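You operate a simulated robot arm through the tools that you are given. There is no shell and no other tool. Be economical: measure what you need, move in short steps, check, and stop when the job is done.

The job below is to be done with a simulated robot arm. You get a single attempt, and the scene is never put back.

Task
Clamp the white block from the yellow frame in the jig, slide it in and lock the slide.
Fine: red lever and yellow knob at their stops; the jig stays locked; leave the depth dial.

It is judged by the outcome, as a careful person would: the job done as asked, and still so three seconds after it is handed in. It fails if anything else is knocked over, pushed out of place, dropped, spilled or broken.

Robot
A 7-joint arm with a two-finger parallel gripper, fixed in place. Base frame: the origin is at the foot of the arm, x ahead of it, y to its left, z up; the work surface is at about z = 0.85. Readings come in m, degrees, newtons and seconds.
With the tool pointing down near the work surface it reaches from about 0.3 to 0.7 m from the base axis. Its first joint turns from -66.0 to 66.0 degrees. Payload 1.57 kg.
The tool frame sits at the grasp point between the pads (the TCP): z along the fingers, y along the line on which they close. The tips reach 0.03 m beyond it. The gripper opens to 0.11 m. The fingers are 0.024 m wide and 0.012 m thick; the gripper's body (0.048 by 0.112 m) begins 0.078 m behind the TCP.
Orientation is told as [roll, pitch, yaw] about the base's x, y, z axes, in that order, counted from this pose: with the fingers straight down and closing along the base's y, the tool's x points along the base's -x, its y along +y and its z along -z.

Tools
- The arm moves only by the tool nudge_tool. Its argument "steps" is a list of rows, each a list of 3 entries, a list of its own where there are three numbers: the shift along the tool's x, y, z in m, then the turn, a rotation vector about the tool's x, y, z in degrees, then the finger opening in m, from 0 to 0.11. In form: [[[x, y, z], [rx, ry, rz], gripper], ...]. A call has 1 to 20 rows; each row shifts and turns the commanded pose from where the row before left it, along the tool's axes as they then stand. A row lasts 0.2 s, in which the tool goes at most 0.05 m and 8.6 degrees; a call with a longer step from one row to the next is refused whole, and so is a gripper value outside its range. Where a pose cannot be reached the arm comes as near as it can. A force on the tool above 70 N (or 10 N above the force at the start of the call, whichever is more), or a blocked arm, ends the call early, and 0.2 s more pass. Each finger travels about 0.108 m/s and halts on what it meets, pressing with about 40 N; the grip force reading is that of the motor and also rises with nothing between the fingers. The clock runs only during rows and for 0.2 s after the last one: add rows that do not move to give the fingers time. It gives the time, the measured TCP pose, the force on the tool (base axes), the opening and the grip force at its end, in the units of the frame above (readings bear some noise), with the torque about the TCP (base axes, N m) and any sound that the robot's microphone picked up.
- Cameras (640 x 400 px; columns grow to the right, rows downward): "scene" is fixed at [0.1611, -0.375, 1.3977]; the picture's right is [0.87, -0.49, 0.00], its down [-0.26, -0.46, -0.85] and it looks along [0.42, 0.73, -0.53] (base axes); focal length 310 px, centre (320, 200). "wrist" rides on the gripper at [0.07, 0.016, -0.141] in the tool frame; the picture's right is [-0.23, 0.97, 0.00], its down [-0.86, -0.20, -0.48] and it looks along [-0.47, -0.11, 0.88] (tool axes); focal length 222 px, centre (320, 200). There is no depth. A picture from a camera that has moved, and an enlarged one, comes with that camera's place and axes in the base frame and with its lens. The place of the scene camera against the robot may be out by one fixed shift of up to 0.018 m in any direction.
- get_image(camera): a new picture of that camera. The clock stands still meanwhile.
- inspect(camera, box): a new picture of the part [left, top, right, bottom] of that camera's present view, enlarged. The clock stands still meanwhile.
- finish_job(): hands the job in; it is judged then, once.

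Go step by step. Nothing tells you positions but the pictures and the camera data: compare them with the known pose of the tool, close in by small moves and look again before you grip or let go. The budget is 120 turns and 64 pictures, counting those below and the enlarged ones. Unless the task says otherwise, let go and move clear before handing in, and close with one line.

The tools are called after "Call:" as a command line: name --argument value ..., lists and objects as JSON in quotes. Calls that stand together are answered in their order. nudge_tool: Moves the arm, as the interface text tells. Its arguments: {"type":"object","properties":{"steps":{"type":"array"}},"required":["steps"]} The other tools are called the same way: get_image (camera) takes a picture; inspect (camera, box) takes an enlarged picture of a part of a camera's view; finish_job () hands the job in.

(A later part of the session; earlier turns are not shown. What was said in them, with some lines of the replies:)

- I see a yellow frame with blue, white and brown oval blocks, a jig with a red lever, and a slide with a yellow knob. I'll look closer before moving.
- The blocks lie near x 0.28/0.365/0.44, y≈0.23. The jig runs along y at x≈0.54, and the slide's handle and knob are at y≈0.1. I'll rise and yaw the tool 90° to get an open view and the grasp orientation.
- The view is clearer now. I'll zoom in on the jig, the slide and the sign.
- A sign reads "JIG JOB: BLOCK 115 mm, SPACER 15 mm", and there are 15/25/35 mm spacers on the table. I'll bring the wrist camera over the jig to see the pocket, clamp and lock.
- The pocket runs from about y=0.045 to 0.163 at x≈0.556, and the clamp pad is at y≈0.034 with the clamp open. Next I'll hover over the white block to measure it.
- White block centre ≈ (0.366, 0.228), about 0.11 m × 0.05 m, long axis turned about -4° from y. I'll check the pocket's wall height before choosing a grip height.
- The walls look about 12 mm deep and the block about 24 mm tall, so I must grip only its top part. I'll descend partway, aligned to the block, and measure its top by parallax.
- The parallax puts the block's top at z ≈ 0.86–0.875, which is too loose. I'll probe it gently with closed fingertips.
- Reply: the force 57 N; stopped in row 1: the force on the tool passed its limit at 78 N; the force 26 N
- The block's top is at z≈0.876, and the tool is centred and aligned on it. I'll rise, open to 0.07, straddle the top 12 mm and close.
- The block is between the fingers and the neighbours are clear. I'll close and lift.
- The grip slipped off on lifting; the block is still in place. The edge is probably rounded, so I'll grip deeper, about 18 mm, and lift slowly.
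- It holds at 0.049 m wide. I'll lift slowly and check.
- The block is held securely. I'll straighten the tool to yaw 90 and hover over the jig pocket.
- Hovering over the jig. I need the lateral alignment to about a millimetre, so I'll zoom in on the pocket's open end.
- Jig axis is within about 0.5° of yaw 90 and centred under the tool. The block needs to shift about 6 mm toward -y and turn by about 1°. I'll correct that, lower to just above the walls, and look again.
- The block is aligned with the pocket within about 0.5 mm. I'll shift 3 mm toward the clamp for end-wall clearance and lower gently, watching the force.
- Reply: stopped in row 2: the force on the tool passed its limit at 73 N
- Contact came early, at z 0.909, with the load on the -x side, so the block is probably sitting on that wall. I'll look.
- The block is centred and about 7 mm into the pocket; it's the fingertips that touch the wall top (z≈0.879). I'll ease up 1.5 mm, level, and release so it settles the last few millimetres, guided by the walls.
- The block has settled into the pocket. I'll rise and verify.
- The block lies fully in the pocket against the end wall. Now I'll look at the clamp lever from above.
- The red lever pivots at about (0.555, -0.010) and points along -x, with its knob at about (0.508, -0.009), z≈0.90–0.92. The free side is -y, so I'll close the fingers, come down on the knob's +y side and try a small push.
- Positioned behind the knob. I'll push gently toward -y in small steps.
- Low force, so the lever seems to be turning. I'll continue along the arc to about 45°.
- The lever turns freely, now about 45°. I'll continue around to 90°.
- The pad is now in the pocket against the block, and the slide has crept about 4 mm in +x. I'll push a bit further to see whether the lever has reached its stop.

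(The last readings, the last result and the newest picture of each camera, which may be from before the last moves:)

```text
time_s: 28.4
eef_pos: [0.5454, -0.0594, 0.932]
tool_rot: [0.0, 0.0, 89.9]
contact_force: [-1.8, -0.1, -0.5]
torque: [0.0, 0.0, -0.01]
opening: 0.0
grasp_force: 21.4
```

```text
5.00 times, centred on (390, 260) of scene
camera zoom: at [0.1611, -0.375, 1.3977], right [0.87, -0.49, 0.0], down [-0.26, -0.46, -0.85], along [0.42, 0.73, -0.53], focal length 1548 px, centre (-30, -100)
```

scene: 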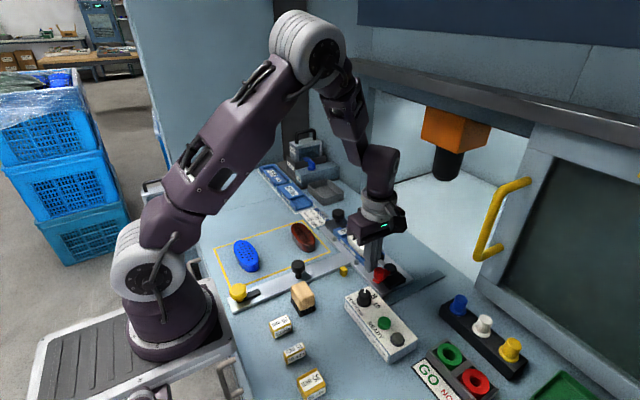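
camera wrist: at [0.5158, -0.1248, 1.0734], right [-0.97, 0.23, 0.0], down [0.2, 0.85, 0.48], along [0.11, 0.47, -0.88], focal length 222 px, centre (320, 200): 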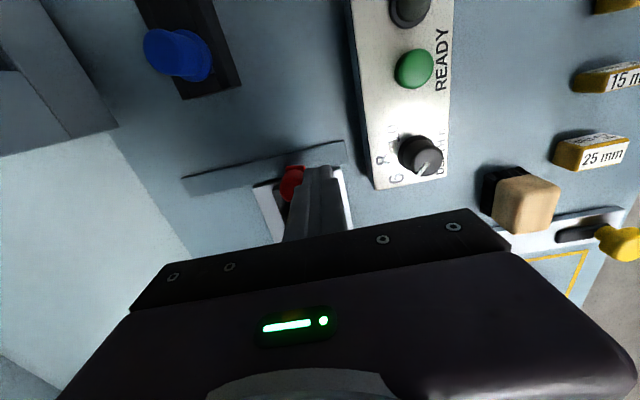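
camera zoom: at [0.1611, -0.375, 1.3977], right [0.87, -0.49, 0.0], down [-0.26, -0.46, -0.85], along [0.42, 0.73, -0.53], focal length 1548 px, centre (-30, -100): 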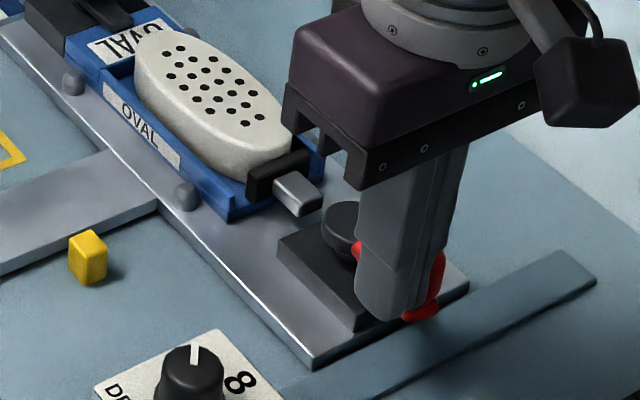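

The slide moves along now instead of the lever. I'll back off and look at the lever from above.

Call:
nudge_tool --steps '[[[0, 0.015, 0], [0, 0, 0], 0.0], [[0, 0, -0.035], [0, 0, 0], 0.0], [[0, 0, -0.035], [0, 0, 0], 0.0], [[-0.04, -0.015, -0.005], [0, 0, 0], 0.0], [[-0.04, -0.02, 0], [0, 0, 0], 0.0], [[0, 0, 0], [0, 0, 0], 0.0]]'

Call:
inspect --camera "wrist" --box '[180, 0, 460, 200]'

```text
time_s: 29.8
eef_pos: [0.5657, 0.0197, 1.0073]
tool_rot: [0.1, 0.0, 90.0]
contact_force: [-0.3, 0.3, -0.3]
torque: [0.02, 0.02, -0.05]
opening: 0.0
grasp_force: 21.8
```

```text
2.00 times, centred on (320, 100) of wrist
camera zoom: at [0.5489, -0.0495, 1.1492], right [-0.97, 0.23, 0.0], down [0.2, 0.85, 0.48], along [0.11, 0.47, -0.88], focal length 444 px, centre (320, 400)
```

zoom: 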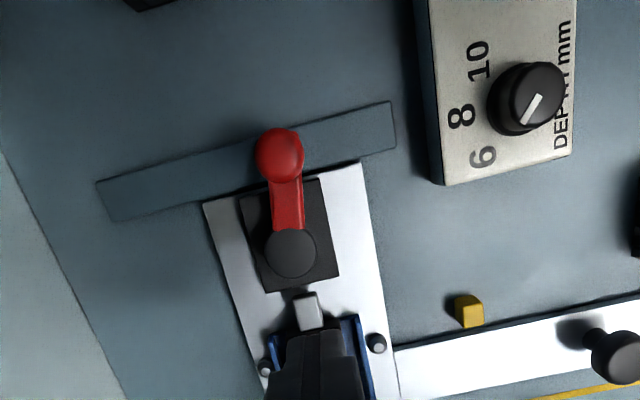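

The lever is at roughly 80–90° and the pad presses the block; I'll seat it firmly later, once the slide can't yield. Next I'll go to the black handle at about (0.383, 0.098) and come down on its -x side to push the slide in.

Call:
nudge_tool --steps '[[[-0.013, 0.0377, 0], [0, 0, 0], 0.0], [[-0.013, 0.0377, 0], [0, 0, 0], 0.0], [[-0.013, 0.0377, 0], [0, 0, 0], 0.0], [[-0.013, 0.0377, 0], [0, 0, 0], 0.0], [[-0.013, 0.0377, 0], [0, 0, 0], 0.0], [[-0.013, 0.0377, 0], [0, 0, 0], 0.0], [[0, 0, 0.03], [0, 0, 0], 0.0], [[0, 0, 0.03], [0, 0, 0], 0.0], [[0, 0, 0], [0, 0, 0], 0.0]]'

Call:
get_image --camera "wrist"

Call:
inspect --camera "scene" --box '[210, 210, 330, 310]'

```text
time_s: 31.8
eef_pos: [0.3401, 0.0967, 0.9466]
tool_rot: [0.0, 0.1, 90.0]
contact_force: [0.2, -0.6, -0.2]
torque: [-0.01, -0.02, 0.02]
opening: 0.0
grasp_force: 21.6
```

```text
21 pictures are left
camera wrist: at [0.3228, 0.0278, 1.0878], right [-0.97, 0.23, 0.0], down [0.2, 0.85, 0.48], along [0.11, 0.47, -0.88], focal length 222 px, centre (320, 200)
```

wrist: 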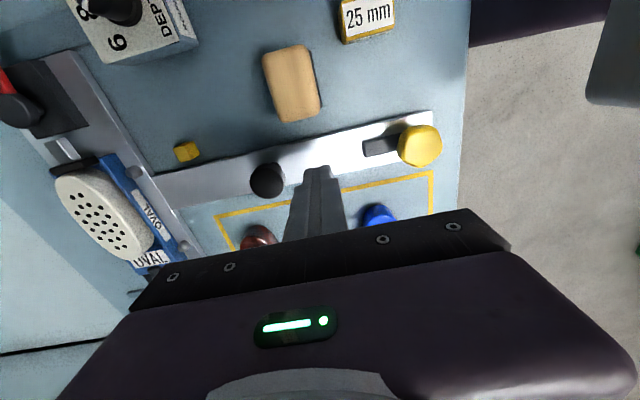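

```text
4.00 times, centred on (270, 260) of scene
camera zoom: at [0.1611, -0.375, 1.3977], right [0.87, -0.49, 0.0], down [-0.26, -0.46, -0.85], along [0.42, 0.73, -0.53], focal length 1239 px, centre (520, -40)
```

zoom: 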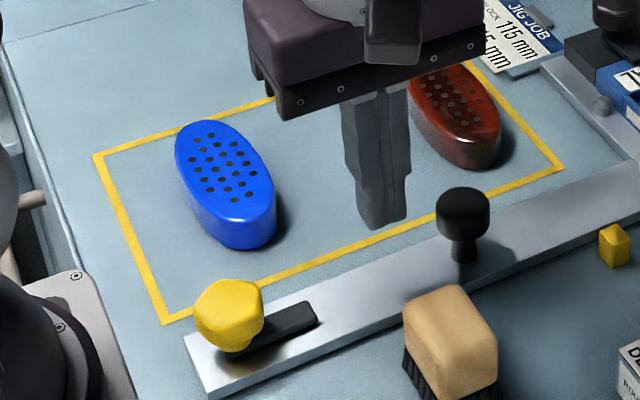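

The handle cap is at about (0.389, 0.097), and the yellow knob rides on the rail. I'll lower behind the handle and push the slide in +x.

Call:
nudge_tool --steps '[[[0, 0, 0.022], [0, 0, 0], 0.0], [[0, 0, 0.022], [0, 0, 0], 0.0], [[0, -0.012, 0], [0, 0, 0], 0.0], [[0, -0.01, 0], [0, 0, 0], 0.0], [[0, -0.008, 0], [0, 0, 0], 0.0], [[0, -0.008, 0], [0, 0, 0], 0.0]]'

Call:
nudge_tool --steps '[[[0, -0.008, 0], [0, 0, 0], 0.0], [[0, -0.008, 0], [0, 0, 0], 0.0], [[0, -0.008, 0], [0, 0, 0], 0.0]]'

Call:
get_image --camera "scene"

```text
time_s: 33.2
eef_pos: [0.379, 0.0988, 0.9027]
tool_rot: [0.0, -0.1, 89.9]
contact_force: [0.1, 0.2, 0.2]
torque: [0.02, -0.01, 0.0]
opening: 0.0
grasp_force: 21.3
```

```text
time_s: 34.0
eef_pos: [0.4015, 0.0993, 0.9036]
tool_rot: [0.1, -0.1, 90.1]
contact_force: [-1.1, 0.0, 0.7]
torque: [-0.03, 0.04, -0.02]
opening: 0.0
grasp_force: 21.1
```

```text
19 pictures are left
```

scene: 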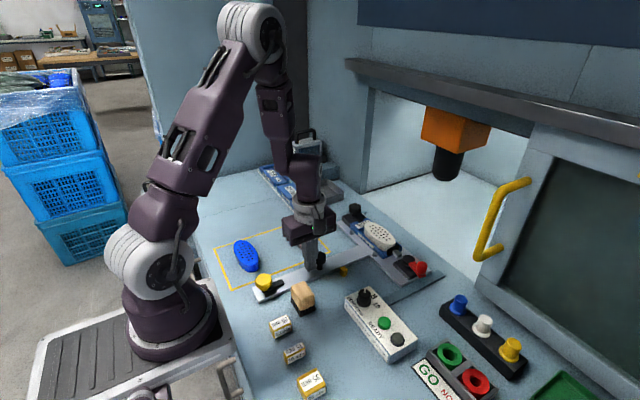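

The slide is moving in smoothly. I'll continue.

Call:
nudge_tool --steps '[[[0, -0.008, 0], [0, 0, 0], 0.0], [[0, -0.008, 0], [0, 0, 0], 0.0], [[0, -0.008, 0], [0, 0, 0], 0.0]]'

Call:
nudge_tool --steps '[[[0, -0.008, 0], [0, 0, 0], 0.0], [[0, -0.008, 0], [0, 0, 0], 0.0], [[0, -0.006, 0], [0, 0, 0], 0.0]]'

Call:
nudge_tool --steps '[[[0, -0.006, 0], [0, 0, 0], 0.0], [[0, -0.006, 0], [0, 0, 0], 0.0]]'

Call:
get_image --camera "scene"

```text
time_s: 34.8
eef_pos: [0.4243, 0.0975, 0.9034]
tool_rot: [0.1, -0.1, 89.9]
contact_force: [-1.7, -0.4, 0.7]
torque: [0.0, 0.02, 0.01]
opening: 0.0
grasp_force: 21.8
```

```text
time_s: 35.6
eef_pos: [0.4473, 0.098, 0.9043]
tool_rot: [0.1, 0.0, 89.9]
contact_force: [-1.5, -0.1, 0.6]
torque: [0.02, 0.02, 0.03]
opening: 0.0002
grasp_force: 21.2
```

```text
time_s: 36.2
eef_pos: [0.459, 0.0989, 0.9034]
tool_rot: [0.0, -0.2, 90.0]
contact_force: [0.4, 0.3, 0.5]
torque: [0.04, 0.02, -0.02]
opening: 0.0003
grasp_force: 20.9
```

```text
18 pictures are left
```

scene: 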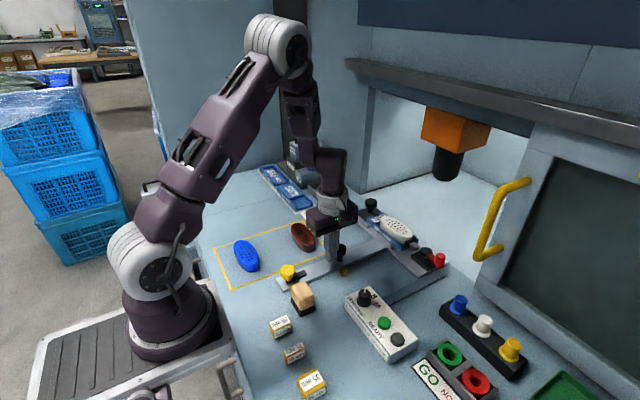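

Still moving freely, about 0.1 m in. I'll continue until it stops.

Call:
nudge_tool --steps '[[[0, -0.007, 0], [0, 0, 0], 0.0], [[0, -0.007, 0], [0, 0, 0], 0.0], [[0, -0.007, 0], [0, 0, 0], 0.0]]'

Call:
nudge_tool --steps '[[[0, -0.007, 0], [0, 0, 0], 0.0], [[0, -0.007, 0], [0, 0, 0], 0.0], [[0, -0.007, 0], [0, 0, 0], 0.0]]'

Call:
nudge_tool --steps '[[[0, -0.006, 0], [0, 0, 0], 0.0], [[0, -0.006, 0], [0, 0, 0], 0.0]]'

Call:
get_image --camera "scene"

```text
time_s: 37.0
eef_pos: [0.4813, 0.097, 0.9018]
tool_rot: [0.1, -0.1, 89.9]
contact_force: [-0.3, -0.3, -0.3]
torque: [0.01, 0.0, -0.03]
opening: 0.0002
grasp_force: 20.8
```

```text
time_s: 37.8
eef_pos: [0.5014, 0.098, 0.9031]
tool_rot: [-0.1, -0.1, 89.8]
contact_force: [0.1, 0.4, -0.3]
torque: [-0.01, -0.01, 0.01]
opening: 0.0
grasp_force: 21.1
```

```text
time_s: 38.4
eef_pos: [0.513, 0.0989, 0.902]
tool_rot: [0.0, -0.1, 90.0]
contact_force: [-1.0, 0.0, -0.3]
torque: [-0.01, 0.01, -0.02]
opening: 0.0001
grasp_force: 21.6
```

```text
17 pictures are left
```

scene: 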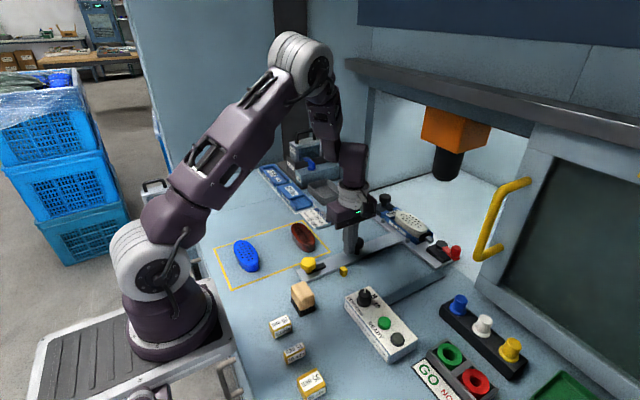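

The slide still moves freely and the yellow knob is approaching the small yellow catch block. I'll continue.

Call:
nudge_tool --steps '[[[0, -0.007, 0], [0, 0, 0], 0.0], [[0, -0.007, 0], [0, 0, 0], 0.0], [[0, -0.007, 0], [0, 0, 0], 0.0]]'

Call:
nudge_tool --steps '[[[0, -0.007, 0], [0, 0, 0], 0.0], [[0, -0.007, 0], [0, 0, 0], 0.0], [[0, -0.007, 0], [0, 0, 0], 0.0]]'

Call:
nudge_tool --steps '[[[0, -0.006, 0], [0, 0, 0], 0.0], [[0, -0.006, 0], [0, 0, 0], 0.0]]'

Call:
get_image --camera "scene"

```text
time_s: 39.2
eef_pos: [0.535, 0.0977, 0.9031]
tool_rot: [0.0, 0.0, 90.0]
contact_force: [-0.3, -0.2, 0.4]
torque: [0.01, -0.03, 0.0]
opening: 0.0
grasp_force: 21.1
```

```text
time_s: 40.0
eef_pos: [0.5557, 0.0967, 0.9024]
tool_rot: [0.0, 0.0, 89.8]
contact_force: [-1.2, -0.3, -0.1]
torque: [0.01, 0.01, 0.02]
opening: 0.0001
grasp_force: 21.1
```

```text
time_s: 40.6
eef_pos: [0.5654, 0.0974, 0.903]
tool_rot: [0.2, -0.2, 89.9]
contact_force: [-0.4, 0.9, -0.3]
torque: [-0.01, 0.03, -0.01]
opening: 0.0
grasp_force: 21.6
```

```text
16 pictures are left
```

scene: 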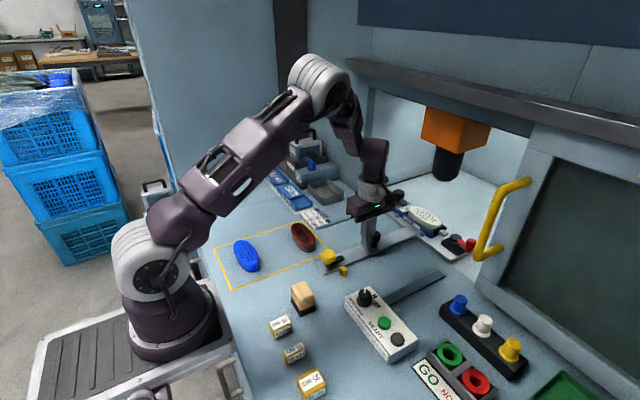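

About 0.21 m in and still free. I'll proceed in small steps toward the end stop.

Call:
nudge_tool --steps '[[[0, -0.006, 0], [0, 0, 0], 0.0], [[0, -0.006, 0], [0, 0, 0], 0.0]]'

Call:
nudge_tool --steps '[[[0, -0.006, 0], [0, 0, 0], 0.0], [[0, -0.006, 0], [0, 0, 0], 0.0]]'

Call:
nudge_tool --steps '[[[0, -0.005, 0], [0, 0, 0], 0.0], [[0, -0.005, 0], [0, 0, 0], 0.0]]'

Call:
inspect --camera "scene" --box '[300, 170, 500, 300]'

```text
time_s: 41.2
eef_pos: [0.5795, 0.0975, 0.9026]
tool_rot: [0.1, 0.0, 89.8]
contact_force: [-0.8, -0.4, 0.5]
torque: [0.01, 0.03, 0.03]
opening: 0.0001
grasp_force: 21.4
```

```text
time_s: 41.8
eef_pos: [0.5903, 0.0977, 0.9042]
tool_rot: [0.0, -0.1, 90.1]
contact_force: [-1.0, 0.1, -0.1]
torque: [-0.03, -0.01, -0.01]
opening: 0.0
grasp_force: 21.2
```

```text
time_s: 42.4
eef_pos: [0.6007, 0.0972, 0.9023]
tool_rot: [0.1, -0.1, 89.9]
contact_force: [-0.2, 0.2, -0.1]
torque: [-0.03, -0.03, -0.01]
opening: 0.0
grasp_force: 21.4
```

```text
3.08 times, centred on (400, 235) of scene
camera zoom: at [0.1611, -0.375, 1.3977], right [0.87, -0.49, 0.0], down [-0.26, -0.46, -0.85], along [0.42, 0.73, -0.53], focal length 953 px, centre (74, 92)
```

zoom: 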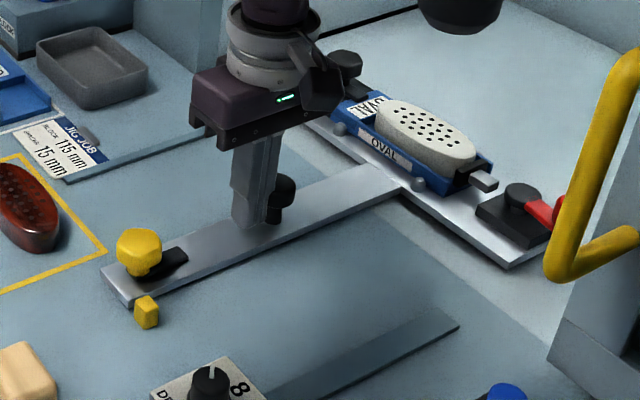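

The yellow knob is now about level with the catch block. I'll keep pushing to the slide's end stop.

Call:
nudge_tool --steps '[[[0, -0.006, 0], [0, 0, 0], 0.0], [[0, -0.006, 0], [0, 0, 0], 0.0]]'

Call:
nudge_tool --steps '[[[0, -0.006, 0], [0, 0, 0], 0.0], [[0, -0.006, 0], [0, 0, 0], 0.0]]'

Call:
nudge_tool --steps '[[[0, -0.005, 0], [0, 0, 0], 0.0], [[0, -0.005, 0], [0, 0, 0], 0.0]]'

Call:
inspect --camera "scene" --box '[300, 170, 500, 300]'

```text
time_s: 43.0
eef_pos: [0.6063, 0.0988, 0.9022]
tool_rot: [1.0, 0.1, 90.0]
contact_force: [-55.2, -3.7, 24.6]
torque: [0.01, 0.58, 0.06]
opening: 0.0
grasp_force: 21.4
```

```text
time_s: 43.4
eef_pos: [0.6063, 0.0974, 0.9021]
tool_rot: [1.7, 0.3, 90.1]
contact_force: [-19.8, -0.8, 16.5]
torque: [-0.01, 0.1, 0.01]
opening: 0.0001
grasp_force: 21.3
stopped in row 1: the force on the tool passed its limit at 78 N (the readings are from after the stop); the commanded pose is now the measured one
```

```text
time_s: 43.8
eef_pos: [0.607, 0.0976, 0.9009]
tool_rot: [2.6, 0.4, 90.2]
contact_force: [-20.8, -2.3, 18.1]
torque: [0.01, 0.11, 0.04]
opening: 0.0002
grasp_force: 21.2
stopped in row 2: the force on the tool passed its limit at 77 N (the readings are from after the stop); the commanded pose is now the measured one
```

```text
3.08 times, centred on (400, 235) of scene
camera zoom: at [0.1602, -0.3751, 1.3978], right [0.87, -0.49, 0.0], down [-0.26, -0.46, -0.85], along [0.42, 0.73, -0.53], focal length 953 px, centre (74, 92)
```

zoom: 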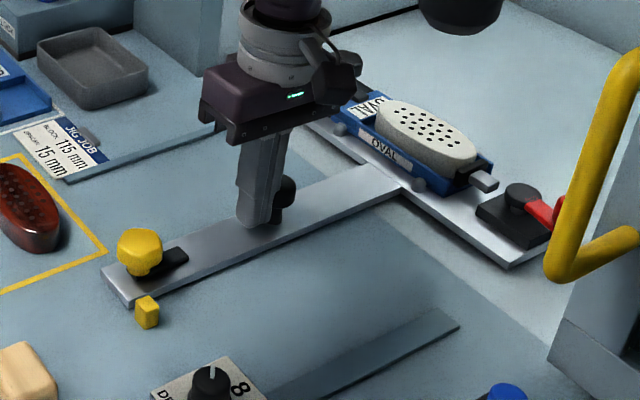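

The slide is at its end stop (x≈0.606). I'll back off, level the tool, and look at the yellow knob and the catch from above.

Call:
nudge_tool --steps '[[[0, 0.015, 0], [2.6, 0, 0], 0.0], [[0, 0, -0.035], [0, 0, 0], 0.0], [[0, 0, -0.035], [0, 0, 0], 0.0], [[-0.02, 0.03, -0.02], [0, 0, 0], 0.0], [[-0.02, 0.03, 0], [0, 0, 0], 0.0], [[-0.012, 0.032, 0], [0, 0, 0], 0.0], [[0, 0, 0], [0, 0, 0], 0.0]]'

Call:
inspect --camera "wrist" --box '[220, 20, 420, 200]'

Call:
inspect --camera "scene" --box '[320, 225, 380, 275]'

```text
time_s: 45.4
eef_pos: [0.4999, 0.1505, 0.99]
tool_rot: [-0.2, 0.3, 90.0]
contact_force: [-0.3, 0.1, -0.2]
torque: [0.02, 0.0, -0.03]
opening: 0.0
grasp_force: 21.5
```

```text
2.22 times, centred on (320, 110) of wrist
camera zoom: at [0.4839, 0.0823, 1.1329], right [-0.97, 0.23, -0.01], down [0.2, 0.86, 0.47], along [0.11, 0.46, -0.88], focal length 494 px, centre (320, 400)
```

zoom: 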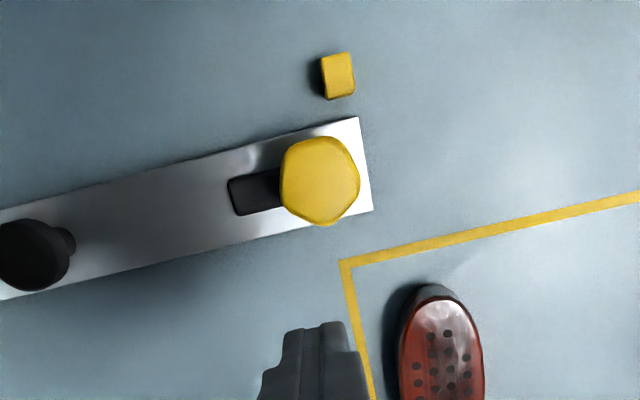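

```text
8.00 times, centred on (350, 250) of scene
camera zoom: at [0.1611, -0.375, 1.3977], right [0.87, -0.49, 0.0], down [-0.26, -0.46, -0.85], along [0.42, 0.73, -0.53], focal length 2477 px, centre (80, -200)
```

zoom: 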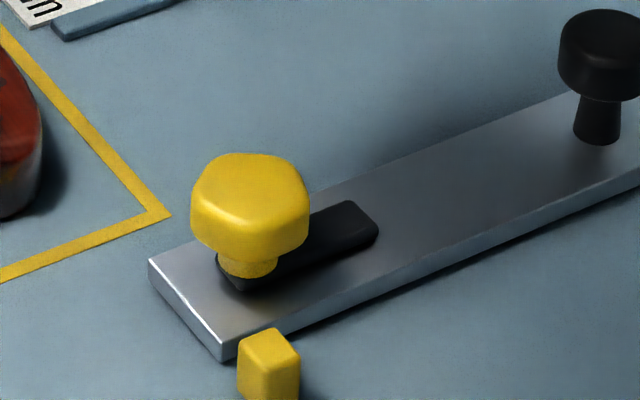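

The yellow knob (≈(0.488, 0.098), 34 mm wide) carries a latch bar pointing +x. The yellow catch is at about (0.471, 0.061), so a 90° clockwise turn swings the bar behind it. I'll open, straddle the knob and check.

Call:
nudge_tool --steps '[[[0.026, 0.006, 0], [-0.2, -0.3, 0], 0.06], [[0.026, 0.006, 0], [0, 0, 0], 0.06], [[0, 0, 0.03], [0, 0, 0], 0.06], [[0, 0, 0.03], [0, 0, 0], 0.06], [[0, 0, 0.024], [0, 0, 0], 0.06], [[0, 0, 0], [0, 0, 0], 0.06]]'

Call:
inspect --camera "wrist" --box '[220, 80, 420, 240]'

```text
time_s: 46.8
eef_pos: [0.4882, 0.0995, 0.9065]
tool_rot: [0.0, 0.1, 90.1]
contact_force: [0.6, -0.9, -0.2]
torque: [0.02, 0.03, 0.0]
opening: 0.0601
grasp_force: 0.0
```

```text
2.50 times, centred on (320, 160) of wrist
camera zoom: at [0.4716, 0.0304, 1.0479], right [-0.97, 0.23, 0.0], down [0.2, 0.86, 0.48], along [0.11, 0.46, -0.88], focal length 555 px, centre (320, 300)
```

zoom: 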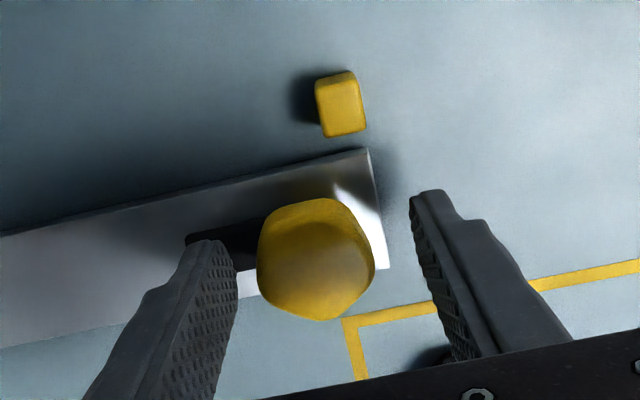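

The knob is centred between the fingers. I'll close and turn it clockwise by 45° first.

Call:
nudge_tool --steps '[[[0.002, -0.001, 0], [0, 0, 0], 0.06], [[0, 0, 0], [0, 0, 0], 0.02], [[0, 0, 0], [0, 0, 0], 0.02], [[0, 0, 0], [0, 0, 0], 0.02], [[0, 0, 0], [0, 0, 7.5], 0.02], [[0, 0, 0], [0, 0, 7.5], 0.02], [[0, 0, 0], [0, 0, 7.5], 0.02], [[0, 0, 0], [0, 0, 7.5], 0.02], [[0, 0, 0], [0, 0, 7.5], 0.02], [[0, 0, 0], [0, 0, 7.5], 0.02]]'

Call:
inspect --camera "scene" --box '[320, 225, 380, 275]'

```text
time_s: 49.0
eef_pos: [0.4884, 0.0979, 0.9069]
tool_rot: [0.0, 0.1, 45.0]
contact_force: [-26.3, 18.2, 33.9]
torque: [0.65, 0.67, 0.06]
opening: 0.0374
grasp_force: 43.4
```

```text
8.00 times, centred on (350, 250) of scene
camera zoom: at [0.1599, -0.3746, 1.398], right [0.87, -0.49, 0.0], down [-0.26, -0.46, -0.85], along [0.42, 0.73, -0.53], focal length 2477 px, centre (80, -200)
```

zoom: 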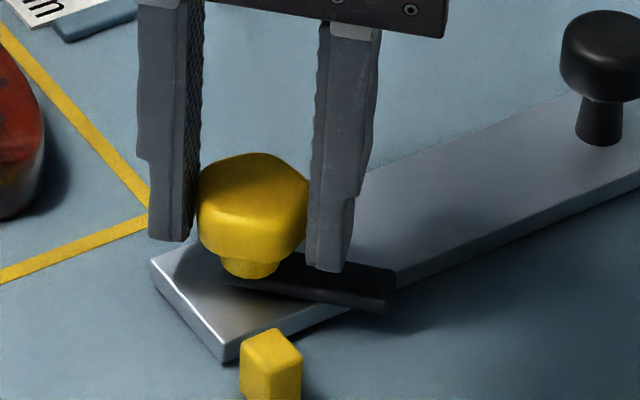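

The bar has swung 45° with some side load. I'll relieve it by about 1 mm and continue turning.

Call:
nudge_tool --steps '[[[0, 0.001, -0.001], [0, 0, 0], 0.02], [[0, 0, 0], [0, 0, 7.5], 0.02], [[0, 0, 0], [0, 0, 7.5], 0.02], [[0, 0, 0], [0, 0, 7.5], 0.02]]'

Call:
nudge_tool --steps '[[[0, 0.0005, 0], [0, 0, 7.5], 0.02], [[0, 0, 0], [0, 0, 7.5], 0.02], [[0, 0, 0], [0, 0, 6], 0.02]]'

Call:
inspect --camera "scene" --box '[320, 225, 380, 275]'

```text
time_s: 50.0
eef_pos: [0.4876, 0.0992, 0.9057]
tool_rot: [0.0, 0.3, 22.5]
contact_force: [-21.0, 25.6, -24.4]
torque: [0.63, 0.01, 0.07]
opening: 0.0373
grasp_force: 43.5
```

```text
time_s: 50.8
eef_pos: [0.4875, 0.0995, 0.9075]
tool_rot: [0.0, 0.1, 1.5]
contact_force: [-23.0, 23.6, -18.4]
torque: [0.31, 1.12, 0.02]
opening: 0.0375
grasp_force: 43.4
```

```text
8.00 times, centred on (350, 250) of scene
camera zoom: at [0.1608, -0.3743, 1.3979], right [0.87, -0.49, 0.0], down [-0.26, -0.46, -0.85], along [0.42, 0.73, -0.53], focal length 2477 px, centre (80, -200)
```

zoom: 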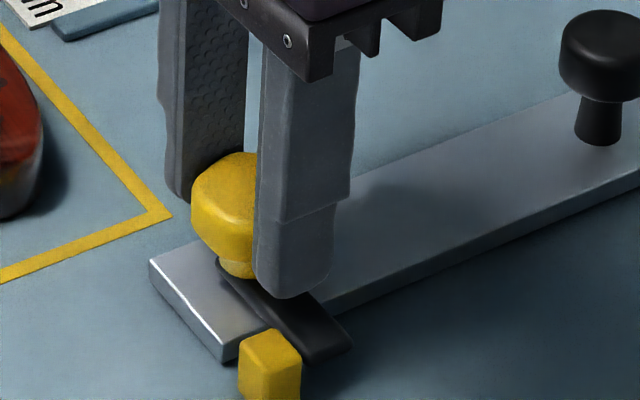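

The bar now points toward -y beside the catch, nearly 90°. I'll turn further to feel for the stop.

Call:
nudge_tool --steps '[[[0, 0, 0], [0, 0, 3], 0.02], [[0, 0, 0], [0, 0, 3], 0.02]]'

Call:
nudge_tool --steps '[[[0, 0, 0], [0, 0, 3], 0.02], [[0, 0, 0], [0, 0, 3], 0.02]]'

Call:
inspect --camera "scene" --box '[320, 225, 380, 275]'

```text
time_s: 51.4
eef_pos: [0.4908, 0.1002, 0.9073]
tool_rot: [0.0, -0.2, -4.3]
contact_force: [-14.7, 24.2, -11.2]
torque: [0.76, 0.46, 0.39]
opening: 0.0374
grasp_force: 43.3
```

```text
time_s: 52.0
eef_pos: [0.4907, 0.1005, 0.9081]
tool_rot: [0.1, -0.3, -10.4]
contact_force: [-3.7, 24.9, 1.6]
torque: [0.53, -0.2, 0.64]
opening: 0.0376
grasp_force: 43.8
```

```text
8.00 times, centred on (350, 250) of scene
camera zoom: at [0.161, -0.3744, 1.3979], right [0.87, -0.49, 0.0], down [-0.26, -0.46, -0.85], along [0.42, 0.73, -0.53], focal length 2477 px, centre (80, -200)
```

zoom: 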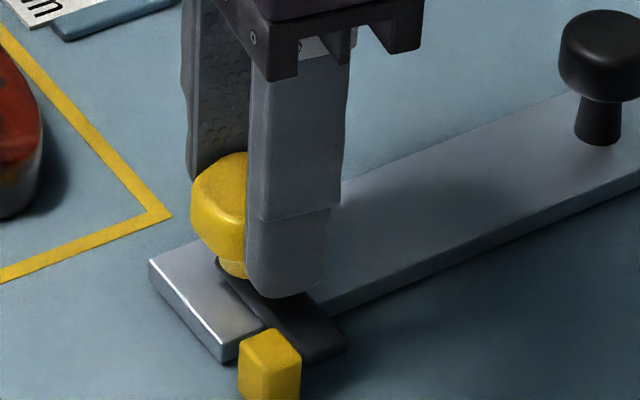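

The resisting torque rose to 0.64 N·m with no further bar motion, so the yellow knob is at its stop. I'll release it, rise, and re-check the lever.

Call:
nudge_tool --steps '[[[0, 0, 0], [0, 0, -2], 0.02], [[0, 0, 0], [0, 0, 0], 0.07], [[0, 0, 0], [0, 0, 0], 0.07], [[0, 0, -0.03], [0, 0, 0], 0.07], [[0, 0, -0.04], [0, 0, 0], 0.07], [[0, 0, -0.03], [0, 0, 0], 0.07]]'

Call:
inspect --camera "scene" --box '[320, 190, 500, 290]'

```text
time_s: 53.4
eef_pos: [0.4886, 0.0965, 1.0057]
tool_rot: [-0.1, -0.1, -8.4]
contact_force: [0.2, -0.5, -0.4]
torque: [-0.01, -0.02, 0.01]
opening: 0.0701
grasp_force: 0.0
```

```text
3.56 times, centred on (410, 240) of scene
camera zoom: at [0.1611, -0.375, 1.3977], right [0.87, -0.49, 0.0], down [-0.26, -0.46, -0.85], along [0.42, 0.73, -0.53], focal length 1101 px, centre (0, 58)
```

zoom: 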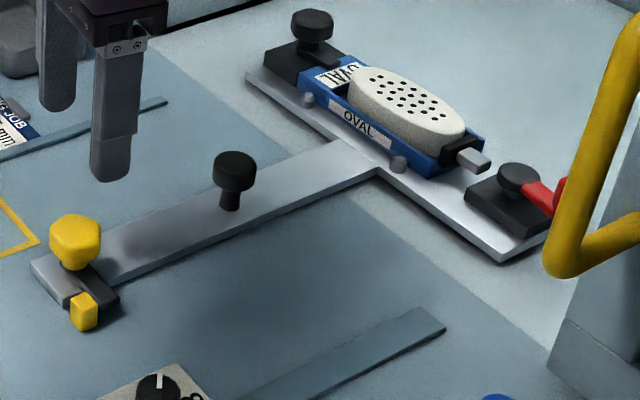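

The slide is locked and the pad is on the block, but from the picture I can't tell whether the lever is truly at its stop (≈82–90°). I'll square the tool, go toward the chamber, tilt the fingers forward and look at the lever.

Call:
nudge_tool --steps '[[[0, 0, -0.005], [0, 0, -8.4], 0.11], [[-0.038, -0.022, -0.005], [0, 0, 0], 0.11], [[-0.038, -0.022, -0.005], [0, 0, 0], 0.11], [[-0.038, -0.022, -0.005], [0, 0, 0], 0.11], [[-0.038, -0.022, -0.005], [0, 0, 0], 0.11], [[0, 0, 0], [0, -7, 0], 0.11], [[0, 0, 0], [0, -7, 0], 0.11], [[0, 0, 0], [0, -7, 0], 0.11], [[0, 0, 0], [0, 0, 0], 0.11]]'

Call:
get_image --camera "wrist"

```text
time_s: 55.4
eef_pos: [0.6422, 0.0095, 1.0328]
tool_rot: [-0.1, -21.1, 0.0]
contact_force: [0.3, -0.1, 0.1]
torque: [-0.01, 0.01, 0.0]
opening: 0.11
grasp_force: 0.0
```

```text
6 pictures are left
camera wrist: at [0.5256, 0.0263, 1.1396], right [0.21, 0.97, 0.08], down [0.63, -0.2, 0.75], along [0.75, -0.11, -0.65], focal length 222 px, centre (320, 200)
```

wrist: 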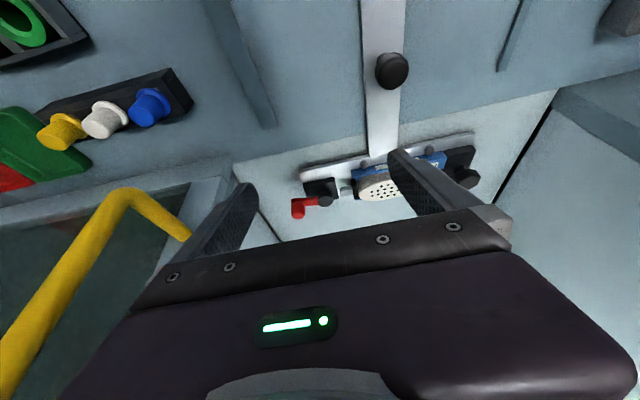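

The door handle is at about (0.63, -0.15, 1.0), so I must keep clear of that side. I'll zoom in on the lever.

Call:
inspect --camera "wrist" --box '[270, 150, 400, 235]'

```text
4.71 times, centred on (335, 192) of wrist
camera zoom: at [0.5256, 0.0263, 1.1396], right [0.21, 0.97, 0.08], down [0.63, -0.2, 0.75], along [0.75, -0.11, -0.65], focal length 1045 px, centre (249, 235)
```

zoom: 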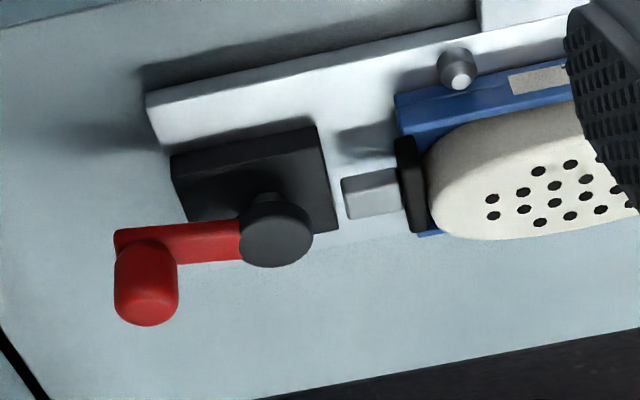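

The lever sits at about 80°, with its knob at about (0.79, -0.055). With the slide locked I can now push it firmly: I'll close the fingers, tilt to 35°, and approach the knob from the -x side at y=-0.045.

Call:
nudge_tool --steps '[[[0, 0, 0], [0, -7, 0], 0.0], [[0, 0, 0], [0, -7, 0], 0.0], [[0, 0, 0], [0, 0, 0], 0.0], [[-0.002, -0.0109, 0.0278], [0, 0, 0], 0.0], [[-0.002, -0.0109, 0.0278], [0, 0, 0], 0.0], [[-0.002, -0.0109, 0.0278], [0, 0, 0], 0.0], [[-0.002, -0.0109, 0.0278], [0, 0, 0], 0.0], [[-0.002, -0.0109, 0.0278], [0, 0, 0], 0.0], [[0, 0, 0], [0, 0, 0], 0.0]]'

Call:
inspect --camera "scene" --box '[380, 170, 520, 280]'

```text
time_s: 57.4
eef_pos: [0.7291, -0.0445, 0.9239]
tool_rot: [-0.1, -35.0, 0.0]
contact_force: [0.1, 0.1, 0.2]
torque: [-0.03, -0.02, -0.03]
opening: 0.0001
grasp_force: 20.8
```

```text
3.64 times, centred on (450, 225) of scene
camera zoom: at [0.1611, -0.375, 1.3977], right [0.87, -0.49, 0.0], down [-0.26, -0.46, -0.85], along [0.42, 0.73, -0.53], focal length 1126 px, centre (-153, 109)
```

zoom: 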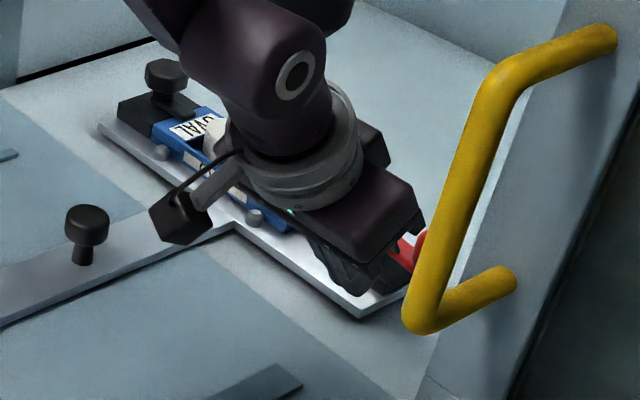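

The pose is reachable and clear of the handle. I'll advance in +x to contact and press.

Call:
nudge_tool --steps '[[[-0.0041, 0, 0.0029], [0, 0, 0], 0.0], [[-0.0041, 0, 0.0029], [0, 0, 0], 0.0], [[-0.0041, 0, 0.0029], [0, 0, 0], 0.0], [[-0.0025, 0, 0.0017], [0, 0, 0], 0.0]]'

Call:
nudge_tool --steps '[[[-0.0016, 0, 0.0012], [0, 0, 0], 0.0], [[-0.0016, 0, 0.0012], [0, 0, 0], 0.0]]'

Call:
nudge_tool --steps '[[[-0.0016, 0, 0.0012], [0, 0, 0], 0.0], [[-0.0016, 0, 0.0012], [0, 0, 0], 0.0]]'

```text
time_s: 58.4
eef_pos: [0.7472, -0.046, 0.9247]
tool_rot: [-0.1, -35.0, 0.0]
contact_force: [-0.5, 0.1, -0.2]
torque: [0.0, 0.01, 0.01]
opening: 0.0003
grasp_force: 20.8
```

```text
time_s: 59.0
eef_pos: [0.7514, -0.0446, 0.9241]
tool_rot: [-0.1, -35.0, -0.1]
contact_force: [-0.2, 0.1, -0.6]
torque: [-0.04, -0.03, -0.02]
opening: 0.0
grasp_force: 21.8
```

```text
time_s: 59.6
eef_pos: [0.7561, -0.0457, 0.9245]
tool_rot: [-0.2, -35.0, 0.0]
contact_force: [0.3, 0.4, -0.6]
torque: [-0.02, 0.01, -0.01]
opening: 0.0002
grasp_force: 21.0
```

Call:
nudge_tool --steps '[[[-0.0016, 0, 0.0012], [0, 0, 0], 0.0], [[-0.0016, 0, 0.0012], [0, 0, 0], 0.0]]'

Call:
nudge_tool --steps '[[[-0.0016, 0, 0.0012], [0, 0, 0], 0.0], [[-0.0016, 0, 0.0012], [0, 0, 0], 0.0]]'

Call:
nudge_tool --steps '[[[-0.0016, 0, 0.0012], [0, 0, 0], 0.0], [[-0.0016, 0, 0.0012], [0, 0, 0], 0.0]]'

```text
time_s: 60.2
eef_pos: [0.7596, -0.0448, 0.9252]
tool_rot: [-0.1, -35.1, 0.0]
contact_force: [0.0, -1.0, -0.5]
torque: [0.0, 0.02, 0.03]
opening: 0.0002
grasp_force: 21.2
```

```text
time_s: 60.8
eef_pos: [0.7632, -0.0455, 0.9235]
tool_rot: [-0.1, -34.9, -0.1]
contact_force: [0.4, -0.2, 0.4]
torque: [-0.02, -0.02, 0.04]
opening: 0.0
grasp_force: 21.5
```

```text
time_s: 61.4
eef_pos: [0.7668, -0.0446, 0.9251]
tool_rot: [-0.1, -35.0, 0.0]
contact_force: [-0.1, -0.1, 0.3]
torque: [-0.03, -0.01, 0.01]
opening: 0.0
grasp_force: 20.8
```

I expected contact by now, so I'll look.

Call:
inspect --camera "wrist" --box '[230, 110, 410, 230]'

```text
3.33 times, centred on (320, 170) of wrist
camera zoom: at [0.6287, -0.0284, 1.0001], right [0.19, 0.97, 0.13], down [0.43, -0.2, 0.88], along [0.89, -0.11, -0.45], focal length 740 px, centre (320, 300)
```

zoom: 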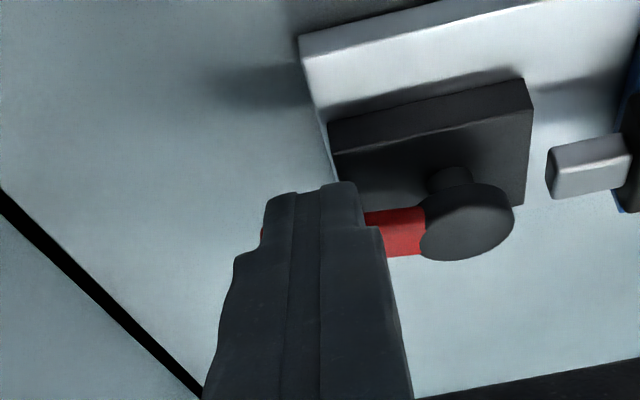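

The finger is just short of the knob, so the lever is a bit farther in than I estimated. I'll continue gently.

Call:
nudge_tool --steps '[[[-0.0016, 0, 0.0012], [0, 0, 0], 0.0], [[-0.0016, 0, 0.0012], [0, 0, 0], 0.0]]'

Call:
nudge_tool --steps '[[[-0.0016, 0, 0.0012], [0, 0, 0], 0.0], [[-0.0016, 0, 0.0012], [0, 0, 0], 0.0]]'

Call:
nudge_tool --steps '[[[-0.0016, 0, 0.0012], [0, 0, 0], 0.0], [[-0.0016, 0, 0.0012], [0, 0, 0], 0.0]]'

```text
time_s: 62.0
eef_pos: [0.7719, -0.0459, 0.9234]
tool_rot: [-0.2, -35.1, 0.0]
contact_force: [-1.8, 0.0, 0.4]
torque: [-0.01, 0.0, 0.01]
opening: 0.0
grasp_force: 21.7
```

```text
time_s: 62.6
eef_pos: [0.7735, -0.0453, 0.923]
tool_rot: [-0.1, -34.9, 0.0]
contact_force: [-44.1, 0.8, 23.9]
torque: [-0.23, 0.16, -0.41]
opening: 0.0001
grasp_force: 21.6
```

```text
time_s: 63.1
eef_pos: [0.7729, -0.0448, 0.9234]
tool_rot: [-0.2, -34.6, 0.0]
contact_force: [-43.4, 3.8, 27.3]
torque: [-0.13, 0.1, -0.26]
opening: 0.0
grasp_force: 21.1
stopped in row 2: the force on the tool passed its limit at 73 N (the readings are from after the stop); the commanded pose is now the measured one
```

The knob is met rigidly: over 44 N with no movement, so the lever is at its hard stop. I'll back off the way I came and retract.

Call:
nudge_tool --steps '[[[0.0164, 0, -0.0115], [0, 0, 0], 0.0], [[0.0164, 0, -0.0115], [0, 0, 0], 0.0], [[0.004, 0.01, -0.0278], [0, 0, 0], 0.0], [[0.003, 0.011, -0.0278], [0, 0, 0], 0.0], [[0.003, 0.011, -0.0278], [0, 0, 0], 0.0], [[0.003, 0.011, -0.0278], [0, 0, 0], 0.0], [[0.003, 0.011, -0.0278], [0, 0, 0], 0.0], [[0, 0, 0], [0, 7, 0], 0.0], [[0, 0, 0], [0, 7, 0], 0.0], [[0, 0, 0], [0, 7, 0], 0.0], [[0, 0, 0], [0, 7, 0], 0.0], [[0, 0, 0], [0, 7, 0], 0.0], [[0.04, 0, -0.02], [0, 0, 0], 0.0], [[0.04, 0, -0.02], [0, 0, 0], 0.0], [[0.04, 0, -0.02], [0, 0, 0], 0.05], [[0.04, 0, -0.02], [0, 0, 0], 0.05]]'

Call:
inspect --camera "scene" --box '[320, 180, 500, 290]'

```text
time_s: 66.5
eef_pos: [0.4824, 0.0075, 1.1102]
tool_rot: [-0.2, 0.4, -0.1]
contact_force: [-0.3, -0.2, 0.1]
torque: [0.02, -0.01, -0.02]
opening: 0.05
grasp_force: 0.0
```

```text
3.56 times, centred on (410, 235) of scene
camera zoom: at [0.1611, -0.375, 1.3977], right [0.87, -0.49, 0.0], down [-0.26, -0.46, -0.85], along [0.42, 0.73, -0.53], focal length 1101 px, centre (0, 76)
```

zoom: 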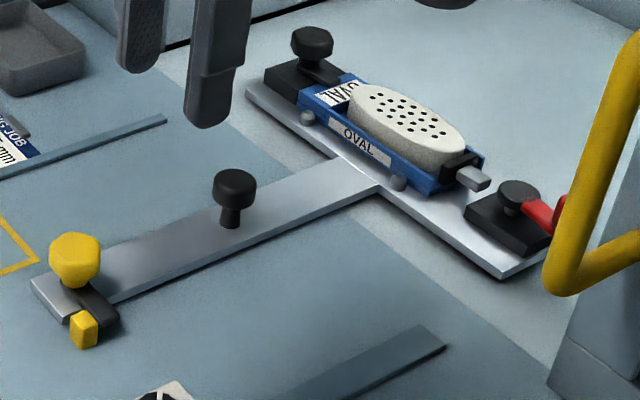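

Everything looks right. One last close check that the block is tight between the pad and the end wall.

Call:
inspect --camera "scene" --box '[395, 185, 465, 240]'

```text
7.27 times, centred on (430, 212) of scene
camera zoom: at [0.1611, -0.375, 1.3977], right [0.87, -0.49, 0.0], down [-0.26, -0.46, -0.85], along [0.42, 0.73, -0.53], focal length 2252 px, centre (-480, 109)
```

zoom: 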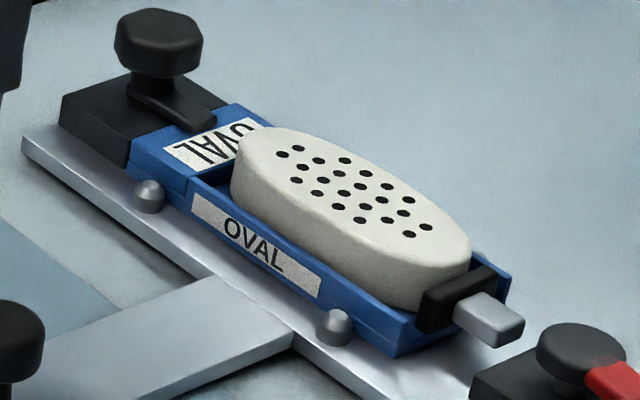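

The white block is held between the end wall and the clamp pad. The jig lock and depth dial are untouched, and the slide is fully in and latched with the arm clear, so I'm handing in.

Call:
finish_job

```text
The job is handed in.
```

The white block is clamped in the OVAL jig, the slide is pushed in to its end stop and locked, and the red lever and yellow knob are both at their stops. I didn't use the 15 mm spacer from the sign, because the pad closed on the block without it.
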